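You operate a simulated robot arm through the tools that you are given. There is no shell and no other tool. Be economical: measure what you need, move in short steps, check, and stop when the job is done.

You run a simulated two-armed robot. Do the job below in one go: nothing can be reset, and whatever is moved stays where it is left.

Task
Drain the green vat, cap the cream and teal jars, shelve them.
Fine: wash water in the small purple pan, red lever shut; each jar's own cap; jars on the shelf on the cream bench. Set down upright: cream jar, teal jar.
Where things are to end (x, y in the base frame): cream jar within 0.06 m of [0.79, -0.35]; teal jar within 0.06 m of [0.79, -0.51].

It is judged by the outcome, as a careful person would: the job done as asked, and still so three seconds after it is handed in. It fails if anything else is knocked over, pushed out of place, dropped, spilled or broken. A push-on lid holds only when it is set on centred and level and pressed home; a screw cap is set on level and turned clockwise until tight.

Robot
Two 6-joint arms with two-finger parallel grippers on one trunk, on a base that drives. Base frame: it is fixed to the floor where the robot stands at the start and does not move with it; the origin is under the middle of the robot, x ahead of it, y to its left, z up. Lengths are in m, angles in degrees, forces in N, time in s.
The left shoulder is at the start at [0.06, 0.187, 1.144], the right one opposite. With the tool pointing down near the work surface each hand reaches from about 0.1 to 0.6 m from the robot's upright axis, wherever it stands, measured 20 degrees to its own side. Places, roughly: blue lever on the white urn [0.5, -0.4, 0.9]; cream jar (7x7x8 cm) [0.4, -0.3, 0.8]; green lever on the olive urn [0.6, -0.7, 0.9]; green vat [0.5, 0.2, 0.9]; lever on the white pipes [0.4, 1.2, 0.8]; red lever on the blue vat [0.5, 0.5, 0.9]; red lever on the green vat [0.5, 0, 0.9]; red lever on the steel vat [0.5, 0.9, 0.9]; small purple pan (15x19x9 cm) [0.5, 0, 0.8]; teal jar (7x7x8 cm) [0.4, -0.6, 0.8]; teal lever over the green vat [0.7, 0.2, 1.2]; top of the shelf on the cream bench [0.8, -0.5, 1.2]. Payload 1.57 kg a hand.
The tool frame of a hand sits at the grasp point between the pads (the TCP): z along the fingers, y along the line on which they close. The tips reach 0.03 m beyond it. The gripper opens to 0.11 m. The fingers are 0.024 m wide and 0.012 m thick; the gripper's body (0.048 by 0.112 m) begins 0.078 m behind the TCP.
Orientation is told as [roll, pitch, yaw] about the base's x, y, z axes, in that order, counted from this pose: with the fingers straight down and closing along the base's y, the tool's x points along the base's -x, its y along +y and its z along -z.

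Tools
- The arms move only by the tool jog_arm. It takes "left_deltas", "right_deltas" or both (then of equal length, played together; a hand with none holds still); each is text: rows parted by semicolons, each of 7 numbers parted by spaces: the gripper command, from -1 (shut) to 1 (fully open), values between in proportion, then the shift along the tool's x, y, z in m, then the turn, a rotation vector about the tool's x, y, z in degrees. In form: jaw dx dy dz rx ry rz; .... A call has 1 to 10 rows; each row is the pose to reach, as a shift and turn from the pose commanded when the call began, along the tool's axes at that moment. Each row takes 0.2 s and may step no farther than 0.05 m and 8.6 degrees from the row before; otherwise, or with a gripper value out of range, the whole call is refused. Where a pose cannot be reached the arm comes as near as it can. A force on the tool above 40 N (or 10 N above the force at the start of the call, whichever is more), or a blocked arm, ends the call early, and 0.2 s more pass. Each finger travels about 0.153 m/s and halts on what it meets, pressing with about 42 N; the grip force reading is that of the motor and also rises with nothing between the fingers. The clock runs only during rows and for 0.2 s after the last one: add rows that repeat a pose to give the fingers time. It gives the time, the measured TCP pose, the force on the tool (base axes), the opening and the grip force at its end, in the units of the frame above (readings bear some noise), with the torque about the TCP (base axes, N m) and any sound that the robot's microphone picked up.
- Cameras (640 x 400 px; columns grow to the right, rows downward): "scene" is now at [0.0181, -0.0081, 1.6849]; the picture's right is [-0.09, -1.00, 0.00], its down [-0.76, 0.07, -0.65] and it looks along [0.65, -0.06, -0.76] (base axes); focal length 257 px, centre (320, 200). "left" rides on the left gripper at [0.07, -0.016, -0.141] in its tool frame; the picture's right is [0.23, 0.97, 0.00], its down [-0.86, 0.20, -0.48] and it looks along [-0.47, 0.11, 0.88] (tool axes); focal length 222 px, centre (320, 200). "right" rides on the right gripper at [0.07, 0.016, -0.141] in its tool frame; the picture's right is [-0.23, 0.97, 0.00], its down [-0.86, -0.20, -0.48] and it looks along [-0.47, -0.11, 0.88] (tool axes); focal length 222 px, centre (320, 200). There is no depth. A picture from a camera that has moved, and an enlarged one, comes with that camera's place and axes in the base frame and with its lens.
- grab_frame(camera): a new picture of that camera. It takes no simulated time.
- move_column(by): slides the trunk up (or, below 0, down) by that many m; the arms and the scene camera ride with it, the base frame stays. It gives what a move gives, with no picture.
- drive_base(legs): drives the robot by 1 to 6 legs, each [ahead, left, turn to the left] in m, m and degrees, along the robot's own axes; the way and the turn of a leg run together, so that a leg with both is an arc; at most 1.5 m and 180 degrees a leg. The arms and the cameras ride along, it lands a little off, and it stops where it bumps. It gives what a move gives.
- pan_tilt(pan, tilt): turns the head with the scene camera to pan (to the left, within 86 degrees either way) and tilt (down, from -29 to 69), counted from straight ahead of the robot. It gives what a move gives.
- enlarge(camera, box): a new picture of the part [left, top, right, bottom] of that camera's present view, enlarged. It takes no simulated time.
- close_job(): hands the job in; it is judged then, once.

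Work in short steps. Places have to be worked out from the pictures, the camera data and where the tool is seen: move nearer, look again, correct. Check each grasp and each placing, and mend what went wrong. You have 120 turns and 108 pictures in all, those below and enlarged ones among them. Open the grippers and draw the arms clear of the work before you hand the job in, unless the task says otherwise; then end with one line.

The tools are called after "Emit:" by a JSON object that holds its "name" and its "arguments". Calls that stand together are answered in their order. jog_arm: Moves the arms, as the interface text tells. Its arguments: {"type":"object","properties":{"left_deltas":{"type":"string"},"right_deltas":{"type":"string"}},"required":[]} The other tools are called the same way: move_column (by) slides the trunk up or down; drive_base (legs) drives the base; pan_tilt (pan, tilt) turns the head that bears the scene camera; grab_frame (camera) takes a picture; enlarge (camera, box) takes an enlarged picture of a part of a camera's view; close_job () hands the job in.

At the start:

```text
t: 0.0
left_eef_pos: [0.3433, -0.0071, 1.3871]
left_tool_rot: [-0.1, 0.0, 0.0]
left_contact_force: [0.3, -0.4, -0.1]
left_moment: [0.01, 0.02, 0.03]
left_opening: 0.11
left_grip_force: 0.0
right_eef_pos: [0.3192, -0.3416, 1.3596]
right_tool_rot: [0.0, 0.1, 0.0]
right_contact_force: [0.0, -0.1, -0.7]
right_moment: [0.02, -0.01, 0.01]
right_opening: 0.1099
right_grip_force: 0.1
trunk travel left (down, up): [-0.772, 0.218]
robot x, y, heading: [-0.0006, -0.003, -0.0]
head pan, tilt: [-5.0, 49.4]
```

scene: 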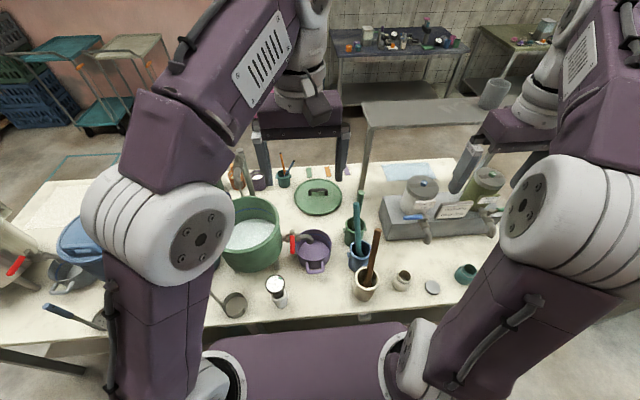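
right: 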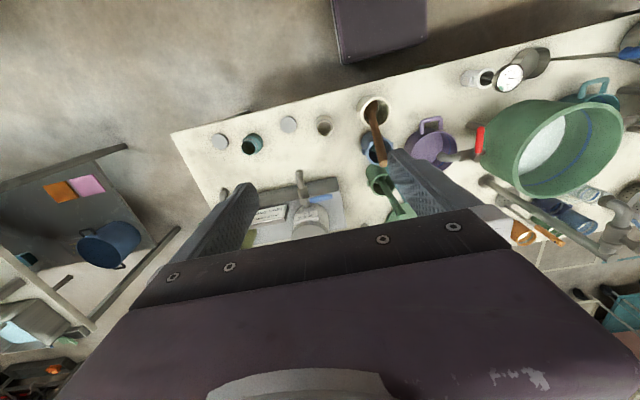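
left: 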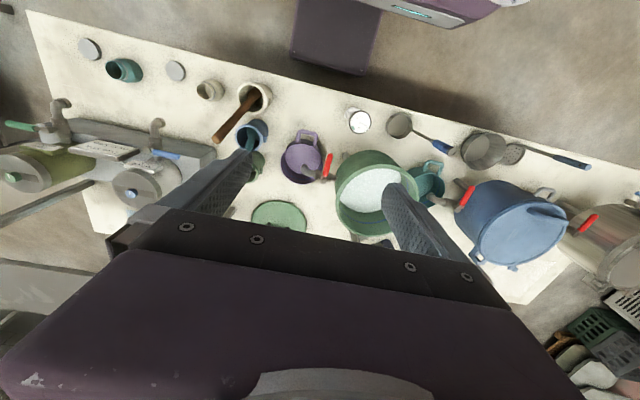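

I'll look closely at the work area first.

Emit:
{"name": "enlarge", "arguments": {"camera": "scene", "box": [340, 160, 520, 310]}}

Emit:
{"name": "enlarge", "arguments": {"camera": "scene", "box": [200, 150, 400, 320]}}

Emit:
{"name": "enlarge", "arguments": {"camera": "right", "box": [180, 80, 480, 260]}}

```text
2.67 times, centred on (430, 235) of scene
camera zoom: at [0.0181, -0.0081, 1.6849], right [-0.09, -1.0, 0.0], down [-0.76, 0.07, -0.65], along [0.65, -0.06, -0.76], focal length 685 px, centre (27, 107)
```

zoom: 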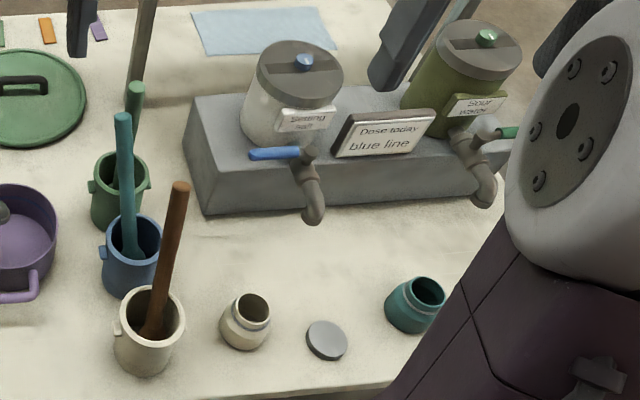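

```text
2.35 times, centred on (300, 235) of scene
camera zoom: at [0.0181, -0.0081, 1.6849], right [-0.09, -1.0, 0.0], down [-0.76, 0.07, -0.65], along [0.65, -0.06, -0.76], focal length 604 px, centre (367, 118)
```

zoom: 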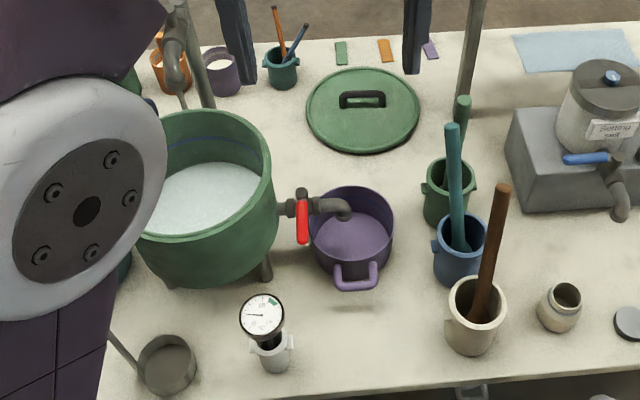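

```text
2.13 times, centred on (330, 170) of right
camera zoom: at [0.2493, -0.326, 1.5004], right [0.23, 0.97, 0.0], down [0.86, -0.2, 0.48], along [0.47, -0.11, -0.88], focal length 474 px, centre (299, 264)
```

zoom: 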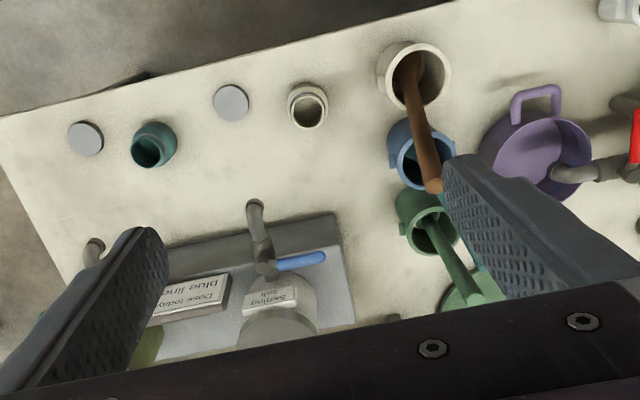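

Two grey caps lie either side of the teal jar (≈[0.35,-0.45] and [0.35,-0.69]). I move the right hand nearer to compare caps and necks.

Emit:
{"name": "jog_arm", "arguments": {"right_deltas": "1 0.012 -0.02 0.04 0 0 0; 1 0.024 -0.04 0.08 0 0 0; 1 0.036 -0.06 0.12 0 0 0; 1 0.048 -0.08 0.16 0 0 0; 1 0.06 -0.10 0.20 0 0 0; 1 0.072 -0.12 0.24 0 0 0; 1 0.084 -0.14 0.28 0 0 0; 1 0.096 -0.16 0.32 0 0 0; 1 0.1 -0.17 0.36 0 0 0; 1 0.1 -0.17 0.36 0 0 0"}}

Emit:
{"name": "grab_frame", "arguments": {"camera": "right"}}

Emit:
{"name": "enlarge", "arguments": {"camera": "scene", "box": [360, 80, 640, 260]}}

```text
t: 2.2
left_eef_pos: [0.3435, -0.0081, 1.387]
left_tool_rot: [0.0, -0.1, 0.0]
left_contact_force: [0.0, -0.5, 0.4]
left_moment: [-0.02, 0.01, -0.04]
left_opening: 0.1099
left_grip_force: 0.1
right_eef_pos: [0.2199, -0.5126, 1.0009]
right_tool_rot: [-0.2, 0.0, 0.0]
right_contact_force: [0.6, 0.6, 0.5]
right_moment: [0.02, -0.05, -0.03]
right_opening: 0.11
right_grip_force: 0.1
trunk travel left (down, up): [-0.772, 0.218]
robot x, y, heading: [-0.0012, 0.002, -0.1]
head pan, tilt: [-5.0, 49.4]
```

```text
101 pictures are left
camera right: at [0.1497, -0.4951, 1.1407], right [0.23, 0.97, 0.0], down [0.85, -0.2, 0.48], along [0.47, -0.11, -0.88], focal length 222 px, centre (320, 200)
```

right: 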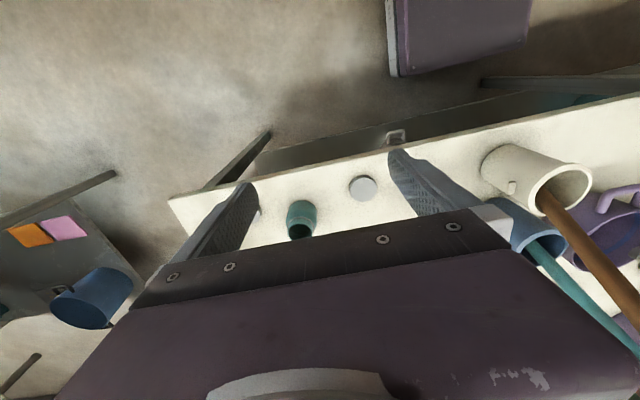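

```text
2.22 times, centred on (500, 170) of scene
camera zoom: at [0.0179, -0.0073, 1.6849], right [-0.09, -1.0, 0.0], down [-0.76, 0.07, -0.65], along [0.65, -0.06, -0.76], focal length 571 px, centre (-80, 267)
```

zoom: 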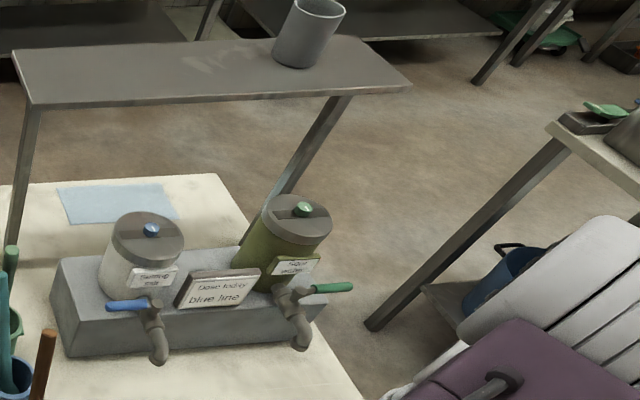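

The fingers hide cap 2 and the cream jar; I enlarge what is seen and shift left for the cream jar next.

Emit:
{"name": "enlarge", "arguments": {"camera": "right", "box": [250, 150, 410, 250]}}

Emit:
{"name": "jog_arm", "arguments": {"right_deltas": "1 0 0.04 0 0 0 0; 1 0 0.08 0 0 0 0; 1 0 0.11 0 0 0 0; 1 0 0.11 0 0 0 0"}}

Emit:
{"name": "enlarge", "arguments": {"camera": "right", "box": [240, 120, 440, 245]}}

Emit:
{"name": "jog_arm", "arguments": {"right_deltas": "1 0 -0.04 0 0 0 0; 1 0 -0.08 0 0 0 0; 1 0 -0.12 0 0 0 0; 1 0 -0.16 0 0 0 0; 1 0 -0.2 0 0 0 0; 1 0 -0.2 0 0 0 0"}}

Emit:
{"name": "enlarge", "arguments": {"camera": "right", "box": [240, 120, 440, 245]}}

```text
4.00 times, centred on (330, 200) of right
camera zoom: at [0.1497, -0.4951, 1.1407], right [0.23, 0.97, 0.0], down [0.85, -0.2, 0.48], along [0.47, -0.11, -0.88], focal length 888 px, centre (280, 200)
```

zoom: 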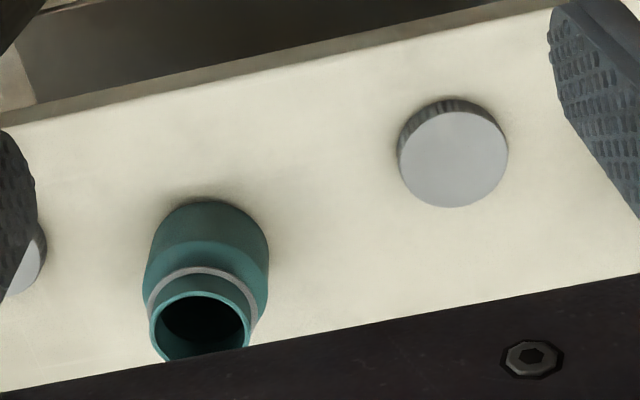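

```text
t: 3.2
left_eef_pos: [0.3449, -0.0078, 1.3864]
left_tool_rot: [0.1, 0.0, 0.0]
left_contact_force: [-0.5, -1.6, 0.2]
left_moment: [0.01, -0.01, -0.02]
left_opening: 0.1102
left_grip_force: 0.1
right_eef_pos: [0.2194, -0.4031, 0.999]
right_tool_rot: [0.0, 0.0, 0.0]
right_contact_force: [0.7, -0.2, 0.4]
right_moment: [0.04, 0.0, 0.06]
right_opening: 0.1098
right_grip_force: 0.1
trunk travel left (down, up): [-0.772, 0.218]
robot x, y, heading: [0.0006, 0.0029, 0.1]
head pan, tilt: [-5.0, 49.4]
```

```text
3.20 times, centred on (340, 182) of right
camera zoom: at [0.15, -0.3867, 1.1403], right [0.23, 0.97, 0.0], down [0.85, -0.2, 0.48], along [0.47, -0.11, -0.88], focal length 711 px, centre (256, 256)
```

zoom: 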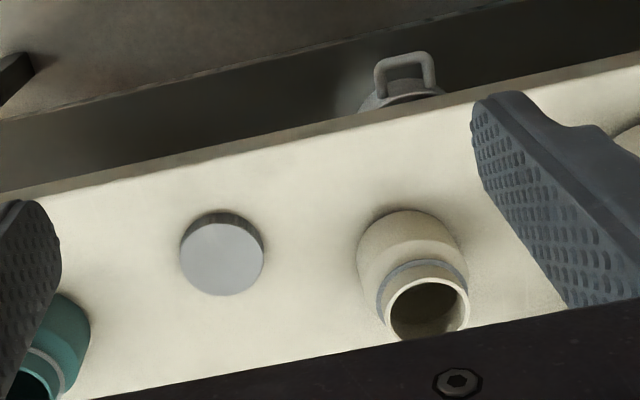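

```text
t: 4.6
left_eef_pos: [0.3439, -0.0063, 1.3872]
left_tool_rot: [0.1, 0.0, 0.0]
left_contact_force: [0.2, 0.3, -0.1]
left_moment: [0.0, 0.0, 0.02]
left_opening: 0.1098
left_grip_force: 0.0
right_eef_pos: [0.2191, -0.6044, 0.9998]
right_tool_rot: [0.0, -0.1, -0.1]
right_contact_force: [0.3, -0.5, -0.2]
right_moment: [-0.01, -0.03, 0.02]
right_opening: 0.1101
right_grip_force: 0.1
trunk travel left (down, up): [-0.772, 0.218]
robot x, y, heading: [0.0017, -0.0015, 0.2]
head pan, tilt: [-5.0, 49.4]
```

```text
3.20 times, centred on (340, 182) of right
camera zoom: at [0.1492, -0.5864, 1.1404], right [0.23, 0.97, 0.0], down [0.86, -0.2, 0.48], along [0.47, -0.11, -0.88], focal length 711 px, centre (256, 256)
```

zoom: 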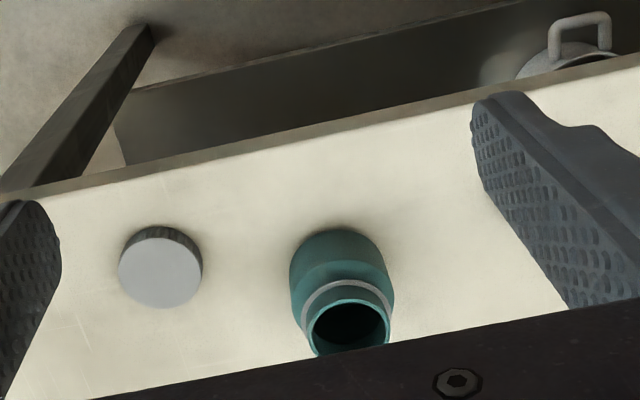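

Both caps are alike, each lying just to the right of its own jar (cap 1 ↔ cream, cap 2 ↔ teal). Now I look at the vat tap with the left hand: lower it to view the lever.

Emit:
{"name": "jog_arm", "arguments": {"left_deltas": "1 0.016 0.0 0.03 0 0 0; 1 0.033 0 0.06 0 0 0; 1 0.05 0 0.09 0 0 0; 1 0.066 0 0.12 0 0 0; 1 0.083 0 0.15 0 0 0; 1 0.1 0 0.18 0 0 0; 1 0.11 0 0.21 0 0 0; 1 0.11 0 0.21 0 0 0"}}

Emit:
{"name": "grab_frame", "arguments": {"camera": "left"}}

Emit:
{"name": "grab_frame", "arguments": {"camera": "scene"}}

```text
t: 6.4
left_eef_pos: [0.234, -0.0067, 1.1775]
left_tool_rot: [0.0, 0.0, 0.0]
left_contact_force: [-0.1, 0.6, 0.1]
left_moment: [-0.01, 0.0, 0.01]
left_opening: 0.1099
left_grip_force: 0.1
right_eef_pos: [0.2189, -0.604, 0.9993]
right_tool_rot: [0.0, 0.0, 0.0]
right_contact_force: [-0.2, 0.3, 0.1]
right_moment: [-0.01, -0.02, -0.01]
right_opening: 0.11
right_grip_force: 0.1
trunk travel left (down, up): [-0.772, 0.218]
robot x, y, heading: [0.0014, -0.0008, 0.0]
head pan, tilt: [-5.0, 49.4]
```

```text
96 pictures are left
camera left: at [0.1643, -0.0227, 1.3196], right [-0.23, 0.97, 0.0], down [0.86, 0.2, 0.48], along [0.47, 0.11, -0.88], focal length 222 px, centre (320, 200)
```

left: 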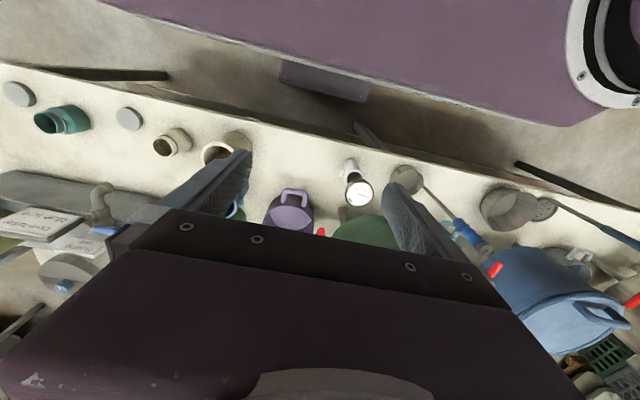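

```text
95 pictures are left
camera scene: at [0.018, -0.008, 1.6849], right [-0.09, -1.0, 0.0], down [-0.76, 0.07, -0.65], along [0.65, -0.06, -0.76], focal length 257 px, centre (320, 200)
```

scene: 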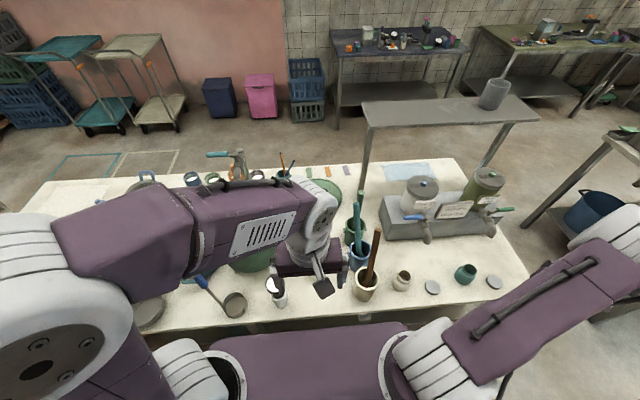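

I move the left hand aside so the scene camera sees the tap.

Emit:
{"name": "jog_arm", "arguments": {"left_deltas": "1 0 0.04 0 0 0 0; 1 0 0.08 0 0 0 0; 1 0 0.12 0 0 0 0; 1 0 0.16 0 0 0 0; 1 0 0.2 0 0 0 0; 1 0 0.24 0 0 0 0; 1 0 0.28 0 0 0 0; 1 0 0.28 0 0 0 0"}}

Emit:
{"name": "enlarge", "arguments": {"camera": "scene", "box": [220, 160, 360, 280]}}

Emit:
{"name": "grab_frame", "arguments": {"camera": "left"}}

```text
t: 8.2
left_eef_pos: [0.2333, 0.2738, 1.1763]
left_tool_rot: [0.0, 0.0, 0.0]
left_contact_force: [-0.2, 0.6, 0.1]
left_moment: [0.04, 0.02, -0.01]
left_opening: 0.1102
left_grip_force: 0.2
right_eef_pos: [0.2182, -0.6043, 1.0]
right_tool_rot: [0.1, 0.0, -0.1]
right_contact_force: [-0.4, -0.3, -0.9]
right_moment: [0.0, 0.02, -0.01]
right_opening: 0.11
right_grip_force: 0.1
trunk travel left (down, up): [-0.772, 0.218]
robot x, y, heading: [-0.0011, 0.0009, 0.0]
head pan, tilt: [-5.0, 49.4]
```

```text
3.33 times, centred on (290, 220) of scene
camera zoom: at [0.0176, -0.0086, 1.6849], right [-0.09, -1.0, 0.0], down [-0.76, 0.07, -0.65], along [0.65, -0.06, -0.76], focal length 856 px, centre (420, 133)
```

zoom: 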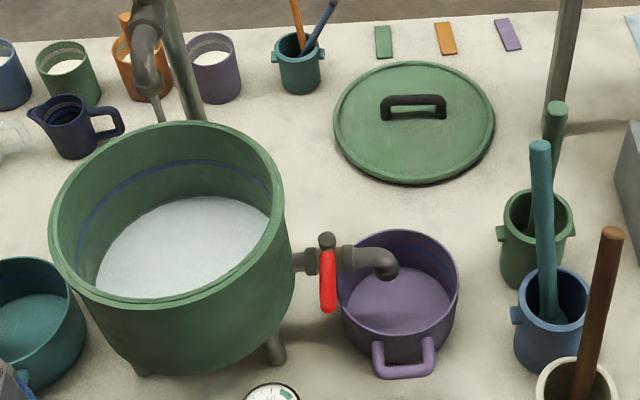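

```text
93 pictures are left
camera left: at [0.1637, 0.2573, 1.3186], right [-0.23, 0.97, 0.0], down [0.85, 0.2, 0.48], along [0.47, 0.11, -0.88], focal length 222 px, centre (320, 200)
```

left: 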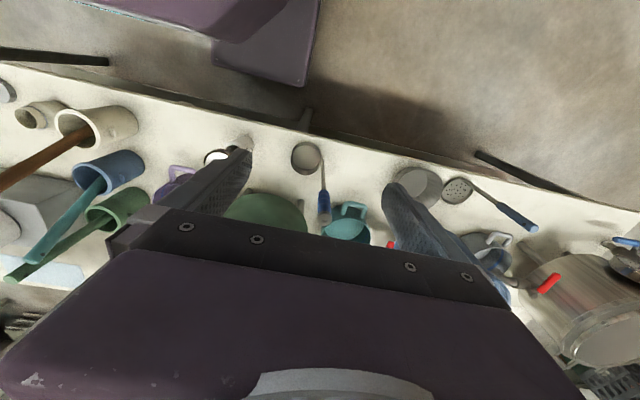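

The lever sits on a vertical stem near [0.525,0.044,0.92], pointing at the robot (shut, across the pipe); it should turn towards the spout (-y). I close the left fingers as a peg and hover by its vat side.

Emit:
{"name": "jog_arm", "arguments": {"left_deltas": "-1 -0.03 -0.026 0.01 0 0 0; -1 -0.06 -0.052 0.02 0 0 0; -1 -0.09 -0.078 0.03 0 0 0; -1 -0.12 -0.104 0.04 0 0 0; -1 -0.15 -0.13 0.05 0 0 0; -1 -0.18 -0.156 0.06 0 0 0; -1 -0.21 -0.18 0.07 0 0 0; -1 -0.227 -0.2 0.076 0 0 0; -1 -0.227 -0.2 0.076 0 0 0"}}

Emit:
{"name": "grab_frame", "arguments": {"camera": "left"}}

Emit:
{"name": "enlarge", "arguments": {"camera": "scene", "box": [220, 160, 360, 280]}}

```text
t: 10.2
left_eef_pos: [0.46, 0.0713, 1.1006]
left_tool_rot: [0.0, 0.1, -0.1]
left_contact_force: [-1.1, -0.2, -0.3]
left_moment: [-0.01, -0.03, 0.0]
left_opening: 0.0
left_grip_force: 21.3
right_eef_pos: [0.218, -0.6035, 0.9995]
right_tool_rot: [0.1, 0.1, 0.0]
right_contact_force: [-0.9, 0.7, -0.7]
right_moment: [-0.01, 0.02, -0.02]
right_opening: 0.1099
right_grip_force: 0.0
trunk travel left (down, up): [-0.772, 0.218]
robot x, y, heading: [-0.0016, -0.0004, -0.2]
head pan, tilt: [-5.0, 49.4]
```

```text
92 pictures are left
camera left: at [0.3903, 0.0554, 1.2434], right [-0.23, 0.97, 0.0], down [0.85, 0.2, 0.48], along [0.47, 0.11, -0.88], focal length 222 px, centre (320, 200)
```

left: 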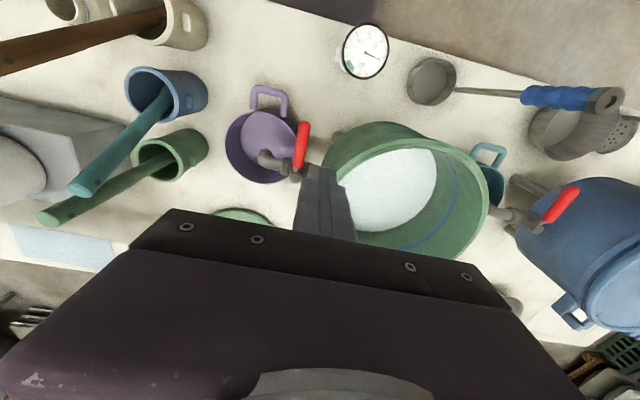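

```text
3.33 times, centred on (290, 220) of scene
camera zoom: at [0.0173, -0.0078, 1.6849], right [-0.09, -1.0, 0.0], down [-0.76, 0.07, -0.65], along [0.65, -0.06, -0.76], focal length 856 px, centre (420, 133)
```

zoom: 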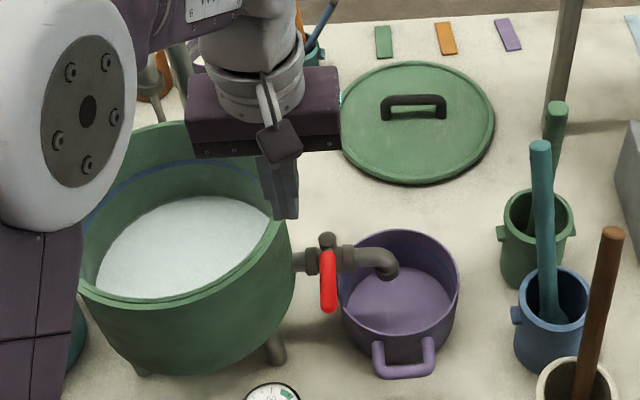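

Estimates agree from both cameras (lever tip ≈[0.449,0.046,0.918]). I lower the closed fingers between the lever and the vat.

Emit:
{"name": "jog_arm", "arguments": {"left_deltas": "-1 0.004 -0.002 0.04 0 0 0; -1 0.004 -0.002 0.08 0 0 0; -1 0.004 -0.002 0.12 0 0 0; -1 0.004 -0.002 0.158 0 0 0; -1 0.004 -0.002 0.158 0 0 0"}}

Emit:
{"name": "grab_frame", "arguments": {"camera": "left"}}

Emit:
{"name": "enlarge", "arguments": {"camera": "scene", "box": [220, 160, 360, 280]}}

```text
t: 11.4
left_eef_pos: [0.4578, 0.0705, 0.9435]
left_tool_rot: [0.0, 0.0, 0.0]
left_contact_force: [-0.6, -0.2, -1.4]
left_moment: [0.02, -0.03, -0.01]
left_opening: 0.0
left_grip_force: 20.8
right_eef_pos: [0.2193, -0.6037, 1.0006]
right_tool_rot: [-0.1, 0.1, 0.0]
right_contact_force: [-0.3, 0.1, -0.8]
right_moment: [-0.02, 0.0, 0.0]
right_opening: 0.1103
right_grip_force: 0.1
trunk travel left (down, up): [-0.772, 0.218]
robot x, y, heading: [-0.003, 0.0006, 0.0]
head pan, tilt: [-5.0, 49.4]
```

```text
90 pictures are left
camera left: at [0.3866, 0.0548, 1.0853], right [-0.23, 0.97, 0.0], down [0.85, 0.2, 0.48], along [0.47, 0.11, -0.88], focal length 222 px, centre (320, 200)
```

left: 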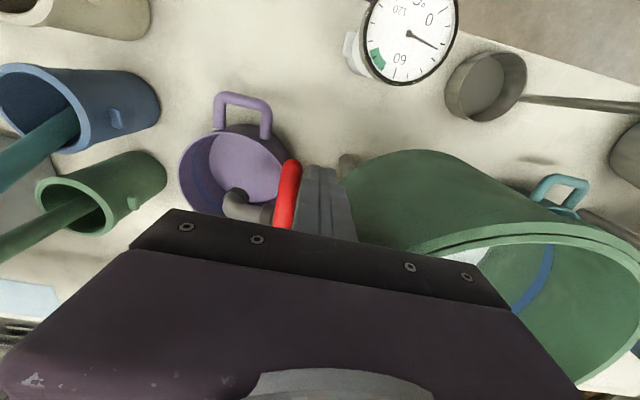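

```text
3.33 times, centred on (290, 220) of scene
camera zoom: at [0.0175, -0.008, 1.6849], right [-0.09, -1.0, 0.0], down [-0.76, 0.07, -0.65], along [0.65, -0.06, -0.76], focal length 856 px, centre (420, 133)
```

zoom: 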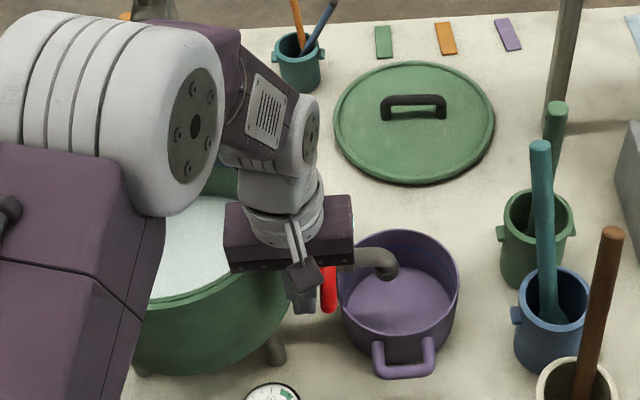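

The peg is beside the lever. I sweep it round towards the spout, first half.

Emit:
{"name": "jog_arm", "arguments": {"left_deltas": "-1 -0.002 -0.005 0 0 0 0; -1 0 -0.013 0 0 0 0; -1 0.0008 -0.0215 0 0 0 0; -1 0 -0.03 0 0 0 0; -1 -0.0005 -0.039 0 0 0 0; -1 -0.003 -0.047 0 0 0 0; -1 -0.006 -0.055 0 0 0 0"}}

Emit:
{"name": "grab_frame", "arguments": {"camera": "left"}}

```text
t: 13.0
left_eef_pos: [0.4631, 0.0148, 0.9438]
left_tool_rot: [0.0, 0.0, 0.0]
left_contact_force: [0.4, 1.7, -0.4]
left_moment: [0.01, 0.01, 0.0]
left_opening: 0.0
left_grip_force: 21.6
right_eef_pos: [0.2207, -0.6044, 0.9999]
right_tool_rot: [0.1, 0.0, 0.0]
right_contact_force: [-0.4, -0.2, -0.1]
right_moment: [0.02, 0.0, 0.01]
right_opening: 0.11
right_grip_force: 0.1
trunk travel left (down, up): [-0.772, 0.218]
robot x, y, heading: [-0.004, -0.0007, 0.2]
head pan, tilt: [-5.0, 49.4]
```

```text
88 pictures are left
camera left: at [0.3932, -0.0006, 1.0851], right [-0.23, 0.97, 0.0], down [0.86, 0.2, 0.48], along [0.47, 0.11, -0.88], focal length 222 px, centre (320, 200)
```

left: 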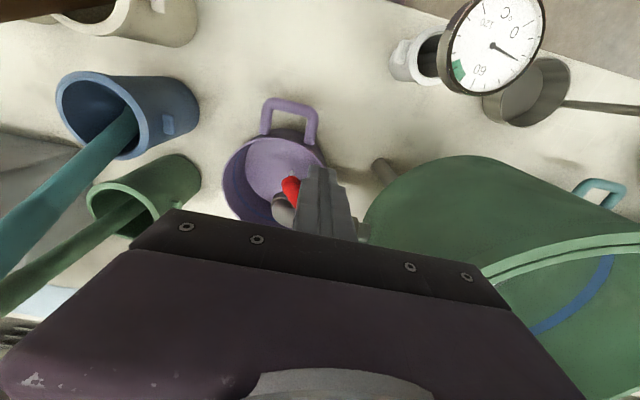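

The lever is turning (tip now towards the spout). I continue to fully open.

Emit:
{"name": "jog_arm", "arguments": {"left_deltas": "-1 -0.005 -0.007 0 0 0 0; -1 -0.0103 -0.014 0 0 0 0; -1 -0.0165 -0.02 0 0 0 0; -1 -0.0234 -0.0255 0 0 0 0; -1 -0.031 -0.03 0 0 0 0; -1 -0.039 -0.033 0 0 0 0"}}

Emit:
{"name": "grab_frame", "arguments": {"camera": "left"}}

Emit:
{"name": "enlarge", "arguments": {"camera": "scene", "box": [220, 160, 360, 280]}}

```text
t: 14.4
left_eef_pos: [0.5022, -0.0167, 0.9425]
left_tool_rot: [0.1, 0.0, 0.0]
left_contact_force: [-1.2, 0.7, -0.5]
left_moment: [-0.01, 0.01, 0.0]
left_opening: 0.0
left_grip_force: 21.4
right_eef_pos: [0.2183, -0.6033, 0.9999]
right_tool_rot: [0.0, 0.0, 0.0]
right_contact_force: [0.0, 0.6, -0.1]
right_moment: [0.04, 0.02, -0.01]
right_opening: 0.1101
right_grip_force: 0.1
trunk travel left (down, up): [-0.772, 0.218]
robot x, y, heading: [-0.0008, -0.0003, 0.1]
head pan, tilt: [-5.0, 49.4]
```

```text
87 pictures are left
camera left: at [0.4322, -0.0338, 1.085], right [-0.23, 0.97, 0.0], down [0.86, 0.2, 0.48], along [0.47, 0.11, -0.88], focal length 222 px, centre (320, 200)
```

left: 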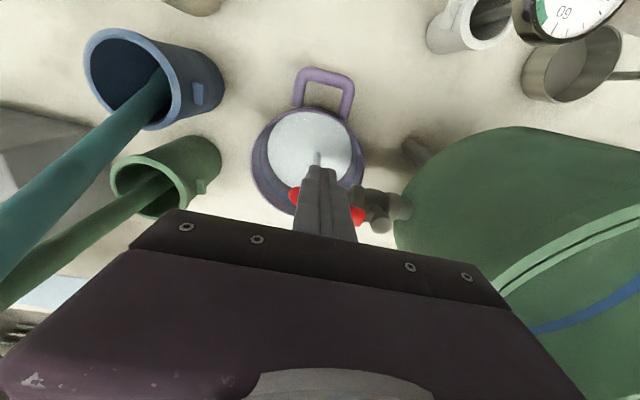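

```text
3.33 times, centred on (290, 220) of scene
camera zoom: at [0.0182, -0.0083, 1.6849], right [-0.09, -1.0, 0.0], down [-0.76, 0.07, -0.65], along [0.65, -0.06, -0.76], focal length 856 px, centre (420, 133)
```

zoom: 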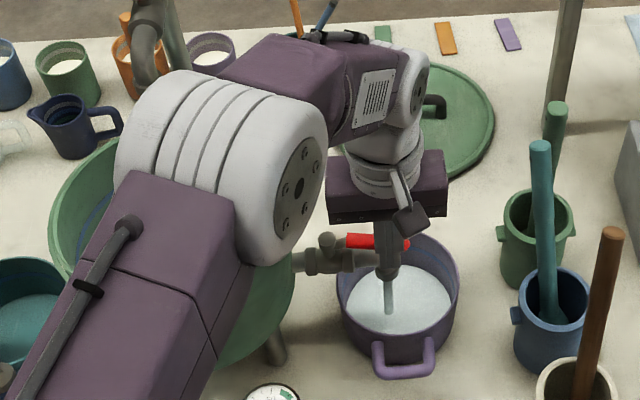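

Water is flowing and the pan is filling quickly. I bring the peg up and across to the far side of the lever so I can shut it in time.

Emit:
{"name": "jog_arm", "arguments": {"left_deltas": "-1 0.002 0 -0.05 0 0 0; -1 -0.046 0 -0.05 0 0 0"}}

Emit:
{"name": "grab_frame", "arguments": {"camera": "left"}}

Emit:
{"name": "enlarge", "arguments": {"camera": "scene", "box": [220, 160, 360, 280]}}

```text
t: 15.0
left_eef_pos: [0.5501, -0.0164, 0.9916]
left_tool_rot: [0.0, 0.3, -0.1]
left_contact_force: [1.9, 0.6, 0.6]
left_moment: [-0.01, 0.04, 0.0]
left_opening: 0.0001
left_grip_force: 21.6
right_eef_pos: [0.2223, -0.6041, 0.998]
right_tool_rot: [0.0, 0.2, 0.0]
right_contact_force: [0.1, 0.7, 0.9]
right_moment: [0.02, 0.04, -0.01]
right_opening: 0.11
right_grip_force: 0.0
trunk travel left (down, up): [-0.772, 0.218]
robot x, y, heading: [-0.001, -0.0002, -0.1]
head pan, tilt: [-5.0, 49.4]
```

```text
85 pictures are left
camera left: at [0.4805, -0.033, 1.1335], right [-0.23, 0.97, 0.0], down [0.86, 0.2, 0.47], along [0.46, 0.11, -0.88], focal length 222 px, centre (320, 200)
```

left: 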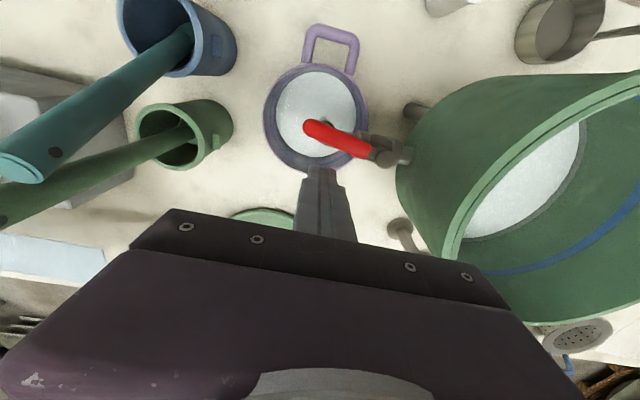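

```text
3.33 times, centred on (290, 220) of scene
camera zoom: at [0.0224, -0.008, 1.6849], right [-0.09, -1.0, 0.0], down [-0.76, 0.07, -0.65], along [0.65, -0.06, -0.76], focal length 856 px, centre (420, 133)
```

zoom: 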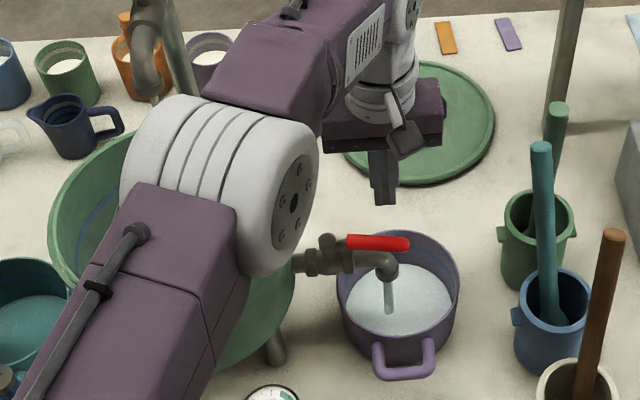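

The lever is fully open and the pan still has room. I lower the peg behind the lever, ready to shut, and watch the level.

Emit:
{"name": "jog_arm", "arguments": {"left_deltas": "-1 -0.006 -0.004 0.025 0 0 0; -1 -0.006 -0.004 0.05 0 0 0"}}

Emit:
{"name": "enlarge", "arguments": {"camera": "left", "box": [220, 10, 640, 280]}}

Emit:
{"name": "enlarge", "arguments": {"camera": "scene", "box": [220, 160, 360, 280]}}

```text
t: 15.6
left_eef_pos: [0.5549, -0.0225, 0.9428]
left_tool_rot: [-0.1, 0.1, 0.0]
left_contact_force: [-0.1, 0.6, -0.5]
left_moment: [-0.02, -0.01, 0.01]
left_opening: 0.0001
left_grip_force: 21.0
right_eef_pos: [0.2216, -0.6023, 0.9999]
right_tool_rot: [0.1, 0.1, 0.0]
right_contact_force: [-0.2, 0.7, 0.2]
right_moment: [0.01, 0.02, -0.02]
right_opening: 0.11
right_grip_force: 0.0
trunk travel left (down, up): [-0.772, 0.218]
robot x, y, heading: [0.0008, -0.0003, -0.3]
head pan, tilt: [-5.0, 49.4]
```

```text
1.48 times, centred on (430, 145) of left
camera zoom: at [0.4852, -0.0378, 1.0843], right [-0.23, 0.97, 0.0], down [0.86, 0.2, 0.48], along [0.46, 0.11, -0.88], focal length 329 px, centre (157, 282)
```

zoom: 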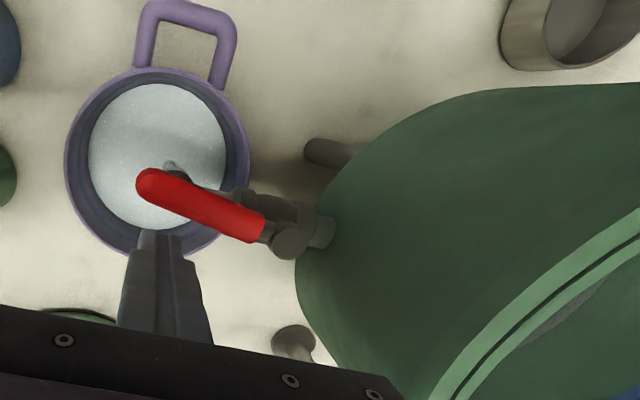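

```text
3.33 times, centred on (290, 220) of scene
camera zoom: at [0.0202, -0.008, 1.6849], right [-0.09, -1.0, 0.0], down [-0.76, 0.07, -0.65], along [0.65, -0.06, -0.76], focal length 856 px, centre (420, 133)
```

zoom: 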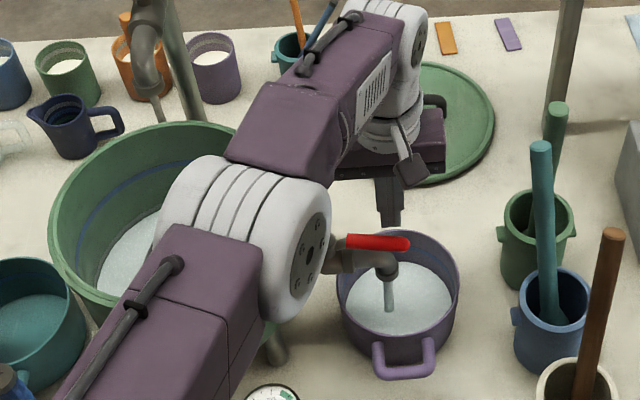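

Pan level still low; I hold and let it drain for about a second.

Emit:
{"name": "jog_arm", "arguments": {"left_deltas": "-1 0 0 0 0 0 0; -1 0 0 0 0 0 0; -1 0 0 0 0 0 0; -1 0 0 0 0 0 0; -1 0 0 0 0 0 0"}}

Emit:
{"name": "enlarge", "arguments": {"camera": "left", "box": [220, 10, 640, 280]}}

Emit:
{"name": "enlarge", "arguments": {"camera": "scene", "box": [220, 160, 360, 280]}}

```text
t: 16.8
left_eef_pos: [0.554, -0.0219, 0.9433]
left_tool_rot: [0.0, 0.0, -0.1]
left_contact_force: [0.4, -0.5, 0.4]
left_moment: [0.0, 0.01, 0.03]
left_opening: 0.0002
left_grip_force: 21.2
right_eef_pos: [0.2196, -0.6024, 0.9992]
right_tool_rot: [0.0, 0.0, 0.1]
right_contact_force: [0.3, -0.1, 0.8]
right_moment: [-0.01, 0.01, -0.01]
right_opening: 0.1101
right_grip_force: 0.1
trunk travel left (down, up): [-0.772, 0.218]
robot x, y, heading: [-0.0007, -0.0003, -0.1]
head pan, tilt: [-5.0, 49.4]
```

```text
1.48 times, centred on (430, 145) of left
camera zoom: at [0.484, -0.038, 1.0851], right [-0.23, 0.97, 0.0], down [0.86, 0.2, 0.48], along [0.47, 0.11, -0.88], focal length 329 px, centre (157, 282)
```

zoom: 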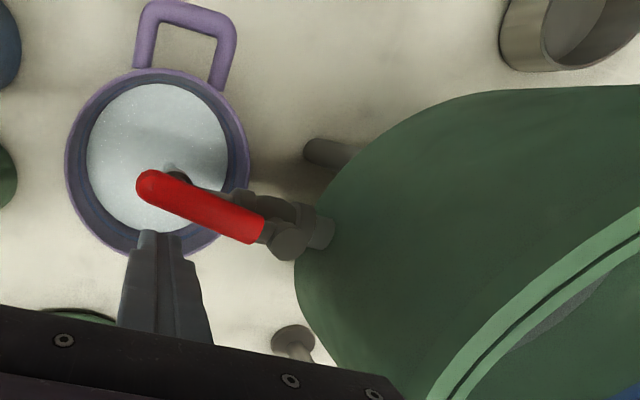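

```text
3.33 times, centred on (290, 220) of scene
camera zoom: at [0.0182, -0.0082, 1.6849], right [-0.09, -1.0, 0.0], down [-0.76, 0.07, -0.65], along [0.65, -0.06, -0.76], focal length 856 px, centre (420, 133)
```

zoom: 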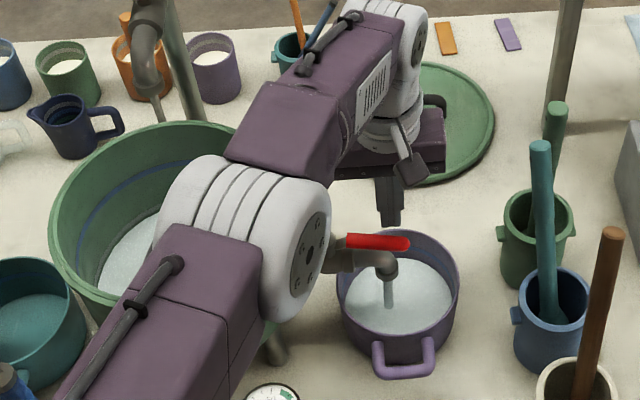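

Flow is slow, so I use the draining time: the right hand moves above cap 1 (≈[0.35,-0.456]) with the jaws half open, while the left waits.

Emit:
{"name": "jog_arm", "arguments": {"right_deltas": "0.36 -0.02 0.025 0.0 0 0 0; 0.36 -0.04 0.05 0 0 0 0; 0.36 -0.06 0.075 0 0 0 0; 0.36 -0.08 0.10 0 0 0 0; 0.36 -0.1 0.125 0.02 0 0 0; 0.36 -0.12 0.1465 0.05 0 0 0; 0.36 -0.13 0.1465 0.09 0 0 0; 0.36 -0.13 0.1465 0.13 0 0 0; 0.36 -0.13 0.1465 0.15 0 0 0; 0.36 -0.13 0.1465 0.15 0 0 0"}}

Emit:
{"name": "enlarge", "arguments": {"camera": "left", "box": [220, 10, 640, 280]}}

Emit:
{"name": "grab_frame", "arguments": {"camera": "right"}}

Emit:
{"name": "grab_frame", "arguments": {"camera": "scene"}}

```text
t: 19.0
left_eef_pos: [0.5525, -0.0222, 0.9432]
left_tool_rot: [0.0, -0.1, 0.0]
left_contact_force: [0.6, 0.5, -0.7]
left_moment: [-0.02, 0.01, -0.05]
left_opening: 0.0003
left_grip_force: 21.9
right_eef_pos: [0.349, -0.4573, 0.8486]
right_tool_rot: [0.0, -0.1, 0.0]
right_contact_force: [-0.7, 0.2, 0.0]
right_moment: [0.02, 0.01, 0.02]
right_opening: 0.0749
right_grip_force: 0.1
trunk travel left (down, up): [-0.772, 0.218]
robot x, y, heading: [0.0002, 0.0041, -0.1]
head pan, tilt: [-5.0, 49.4]
```

```text
1.48 times, centred on (430, 145) of left
camera zoom: at [0.4839, -0.0379, 1.0852], right [-0.23, 0.97, 0.0], down [0.85, 0.2, 0.48], along [0.47, 0.11, -0.88], focal length 329 px, centre (157, 282)
```

zoom: 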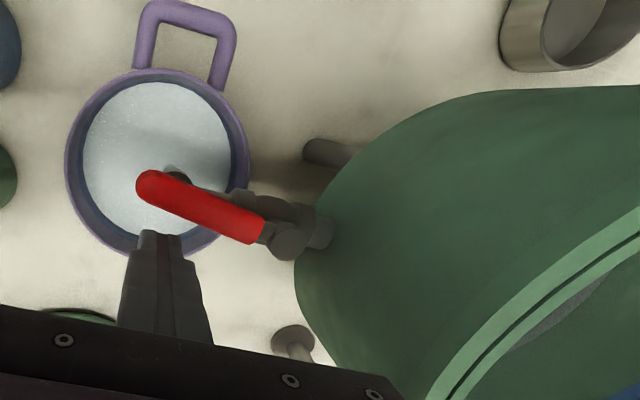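

```text
78 pictures are left
camera right: at [0.2791, -0.4398, 0.9894], right [0.23, 0.97, 0.0], down [0.85, -0.2, 0.48], along [0.47, -0.11, -0.88], focal length 222 px, centre (320, 200)
```

right: 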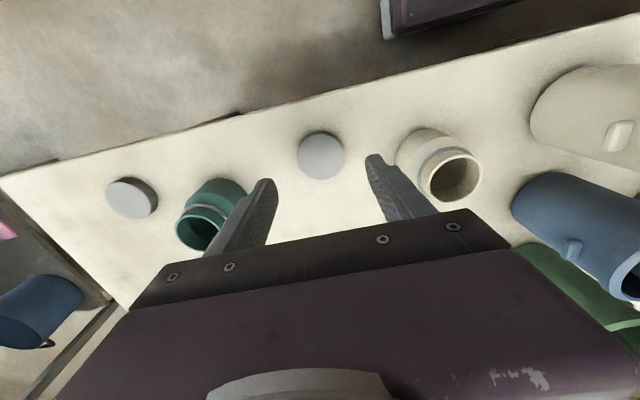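

```text
77 pictures are left
camera scene: at [0.018, -0.0081, 1.6849], right [-0.09, -1.0, 0.0], down [-0.76, 0.07, -0.65], along [0.65, -0.06, -0.76], focal length 257 px, centre (320, 200)
```

scene: 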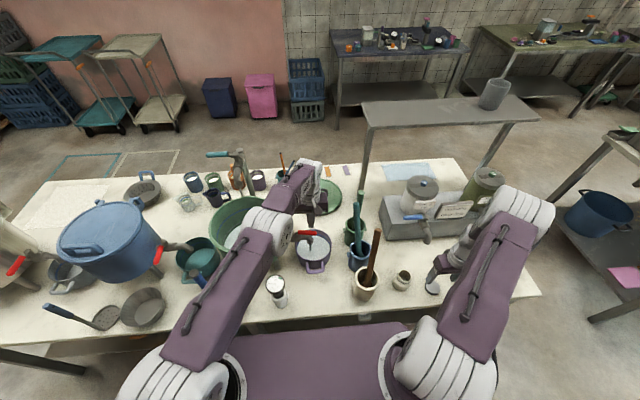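

Cap 1 lies at ≈[0.352,-0.456], between the fingers. I descend carefully towards the bench.

Emit:
{"name": "jog_arm", "arguments": {"right_deltas": "0.36 -0.003 0.001 0.03 0 0 0; 0.36 -0.003 0.001 0.05 0 0 0; 0.36 -0.003 0.001 0.06 0 0 0; 0.36 -0.003 0.001 0.068 0 0 0; 0.36 -0.003 0.001 0.074 0 0 0; 0.36 -0.003 0.001 0.078 0 0 0; 0.36 -0.003 0.001 0.078 0 0 0"}}

Emit:
{"name": "grab_frame", "arguments": {"camera": "right"}}

```text
t: 20.6
left_eef_pos: [0.5525, -0.0224, 0.942]
left_tool_rot: [0.0, 0.1, 0.0]
left_contact_force: [0.2, 0.2, 0.3]
left_moment: [0.01, 0.01, -0.03]
left_opening: 0.0
left_grip_force: 21.4
right_eef_pos: [0.3529, -0.4555, 0.7714]
right_tool_rot: [-0.1, -0.1, -0.1]
right_contact_force: [-0.6, 0.3, -0.3]
right_moment: [0.0, 0.01, -0.02]
right_opening: 0.0748
right_grip_force: 0.0
trunk travel left (down, up): [-0.772, 0.218]
robot x, y, heading: [0.0014, 0.0037, 0.0]
head pan, tilt: [-5.0, 49.4]
```

```text
76 pictures are left
camera right: at [0.2821, -0.4388, 0.9121], right [0.23, 0.97, 0.0], down [0.86, -0.2, 0.48], along [0.47, -0.11, -0.88], focal length 222 px, centre (320, 200)
```

right: 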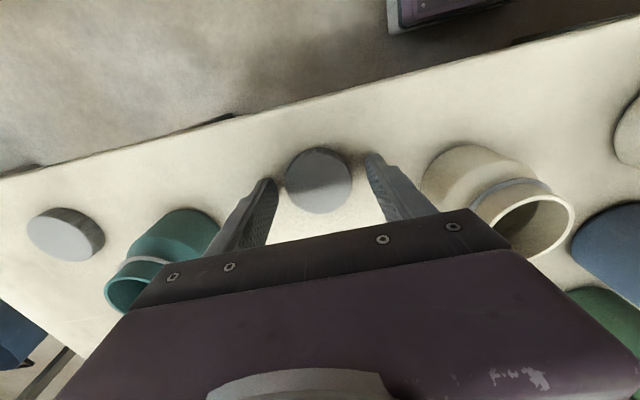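

The cap is centred between the pads. I go down a few mm until touching, in tiny steps.

Emit:
{"name": "jog_arm", "arguments": {"right_deltas": "0.36 0 0 0.002 0 0 0; 0.36 0 0 0.004 0 0 0; 0.36 0 0 0.006 0 0 0; 0.36 0 0 0.008 0 0 0; 0.36 0 0 0.008 0 0 0"}}

Emit:
{"name": "enlarge", "arguments": {"camera": "left", "box": [220, 10, 640, 280]}}

```text
t: 21.5
left_eef_pos: [0.5514, -0.0207, 0.9444]
left_tool_rot: [-0.1, -0.1, 0.1]
left_contact_force: [0.0, 0.4, 0.3]
left_moment: [-0.01, 0.01, 0.01]
left_opening: 0.0
left_grip_force: 20.8
right_eef_pos: [0.3526, -0.4556, 0.7699]
right_tool_rot: [-0.3, -0.2, 0.0]
right_contact_force: [-7.2, 1.2, 33.6]
right_moment: [1.44, 0.56, 0.36]
right_opening: 0.076
right_grip_force: 0.9
trunk travel left (down, up): [-0.772, 0.218]
robot x, y, heading: [-0.0006, 0.0017, 0.2]
head pan, tilt: [-5.0, 49.4]
stopped in row 4 (right hand): the force on the tool passed its limit (the readings are from after the stop); the commanded pose is now the measured one
```

```text
1.48 times, centred on (430, 145) of left
camera zoom: at [0.4811, -0.0359, 1.0867], right [-0.23, 0.97, 0.0], down [0.85, 0.2, 0.48], along [0.47, 0.11, -0.88], focal length 329 px, centre (157, 282)
```

zoom: 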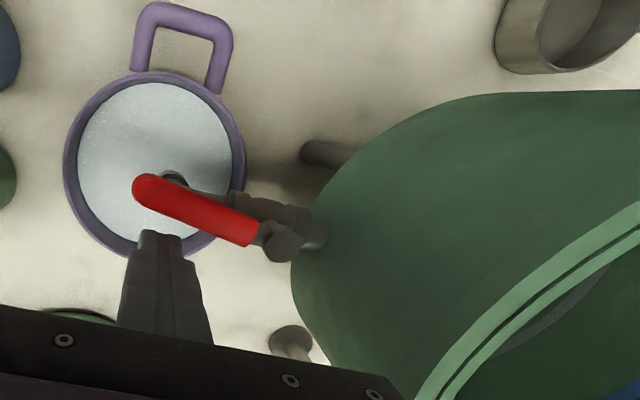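

Bench touched at tip z≈0.740. I back off 3 mm and close on the cap, then check the vat/pan levels.

Emit:
{"name": "jog_arm", "arguments": {"right_deltas": "0.36 0 0 -0.003 0 0 0; -0.6 0 0 -0.003 0 0 0; -1 0 0 -0.003 0 0 0; -1 0 0 -0.003 0 0 0"}}

Emit:
{"name": "enlarge", "arguments": {"camera": "scene", "box": [200, 160, 360, 280]}}

Emit:
{"name": "grab_frame", "arguments": {"camera": "right"}}

```text
t: 22.5
left_eef_pos: [0.5539, -0.0209, 0.9432]
left_tool_rot: [-0.1, -0.1, 0.0]
left_contact_force: [0.3, -0.7, -0.2]
left_moment: [0.0, 0.01, -0.02]
left_opening: 0.0002
left_grip_force: 21.6
right_eef_pos: [0.3534, -0.457, 0.7696]
right_tool_rot: [-0.2, -0.2, -0.1]
right_contact_force: [-0.5, 5.2, 7.9]
right_moment: [0.42, 0.1, -0.05]
right_opening: 0.0498
right_grip_force: 41.7
trunk travel left (down, up): [-0.772, 0.218]
robot x, y, heading: [0.001, 0.0001, 0.1]
head pan, tilt: [-5.0, 49.4]
```

```text
3.33 times, centred on (280, 220) of scene
camera zoom: at [0.0178, -0.0063, 1.6848], right [-0.09, -1.0, 0.0], down [-0.76, 0.07, -0.65], along [0.65, -0.06, -0.76], focal length 856 px, centre (453, 133)
```

zoom: 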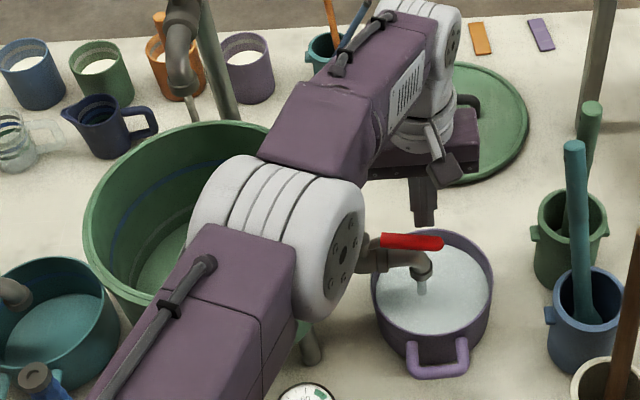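

```text
73 pictures are left
camera right: at [0.2833, -0.4388, 0.9105], right [0.23, 0.97, 0.0], down [0.85, -0.2, 0.48], along [0.47, -0.11, -0.88], focal length 222 px, centre (320, 200)
```

right: 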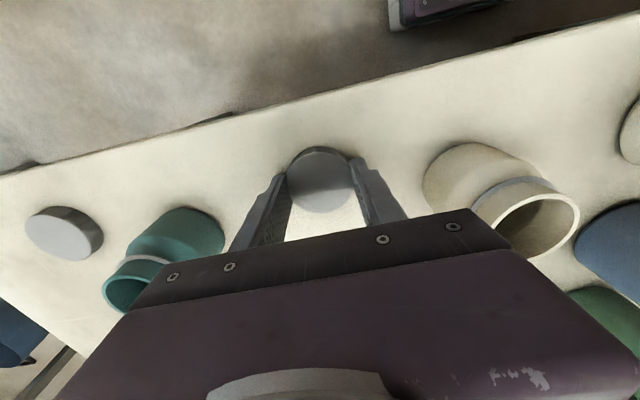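

Cap held (0.050 m); the vat floor is showing and the pan has margin. I lift the cap and re-check the levels.

Emit:
{"name": "jog_arm", "arguments": {"right_deltas": "-1 0 0 -0.03 0 0 0; -1 0 0 -0.07 0 0 0; -1 0 0 -0.1 0 0 0; -1 0 0 -0.1 0 0 0"}}

Emit:
{"name": "enlarge", "arguments": {"camera": "scene", "box": [200, 160, 360, 280]}}

Emit:
{"name": "grab_frame", "arguments": {"camera": "right"}}

```text
t: 23.5
left_eef_pos: [0.5531, -0.0218, 0.9425]
left_tool_rot: [0.0, 0.0, 0.0]
left_contact_force: [0.1, -0.1, -0.4]
left_moment: [0.0, -0.02, 0.0]
left_opening: 0.0001
left_grip_force: 21.4
right_eef_pos: [0.3549, -0.4566, 0.8712]
right_tool_rot: [-0.2, -0.1, 0.0]
right_contact_force: [-1.0, 0.0, 0.8]
right_moment: [-0.02, 0.01, -0.01]
right_opening: 0.0495
right_grip_force: 41.6
trunk travel left (down, up): [-0.772, 0.218]
robot x, y, heading: [0.0015, -0.0034, -0.1]
head pan, tilt: [-5.0, 49.4]
```

```text
3.33 times, centred on (280, 220) of scene
camera zoom: at [0.0184, -0.0085, 1.6849], right [-0.09, -1.0, 0.0], down [-0.76, 0.07, -0.65], along [0.65, -0.06, -0.76], focal length 856 px, centre (453, 133)
```

zoom: 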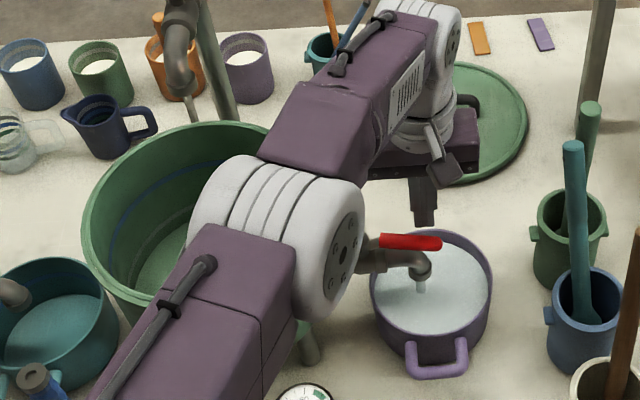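

```text
71 pictures are left
camera right: at [0.2831, -0.4399, 1.0113], right [0.23, 0.97, 0.0], down [0.85, -0.2, 0.48], along [0.47, -0.11, -0.88], focal length 222 px, centre (320, 200)
```

right: 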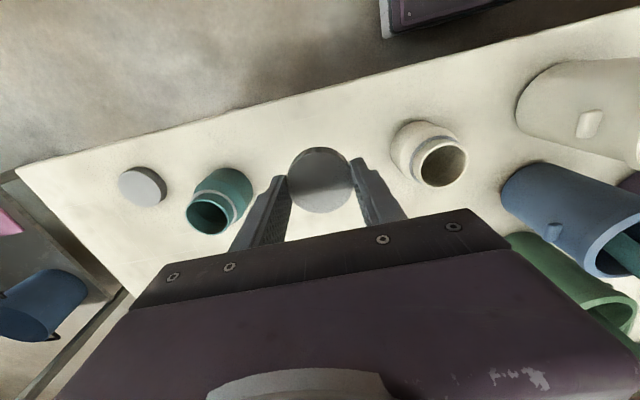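

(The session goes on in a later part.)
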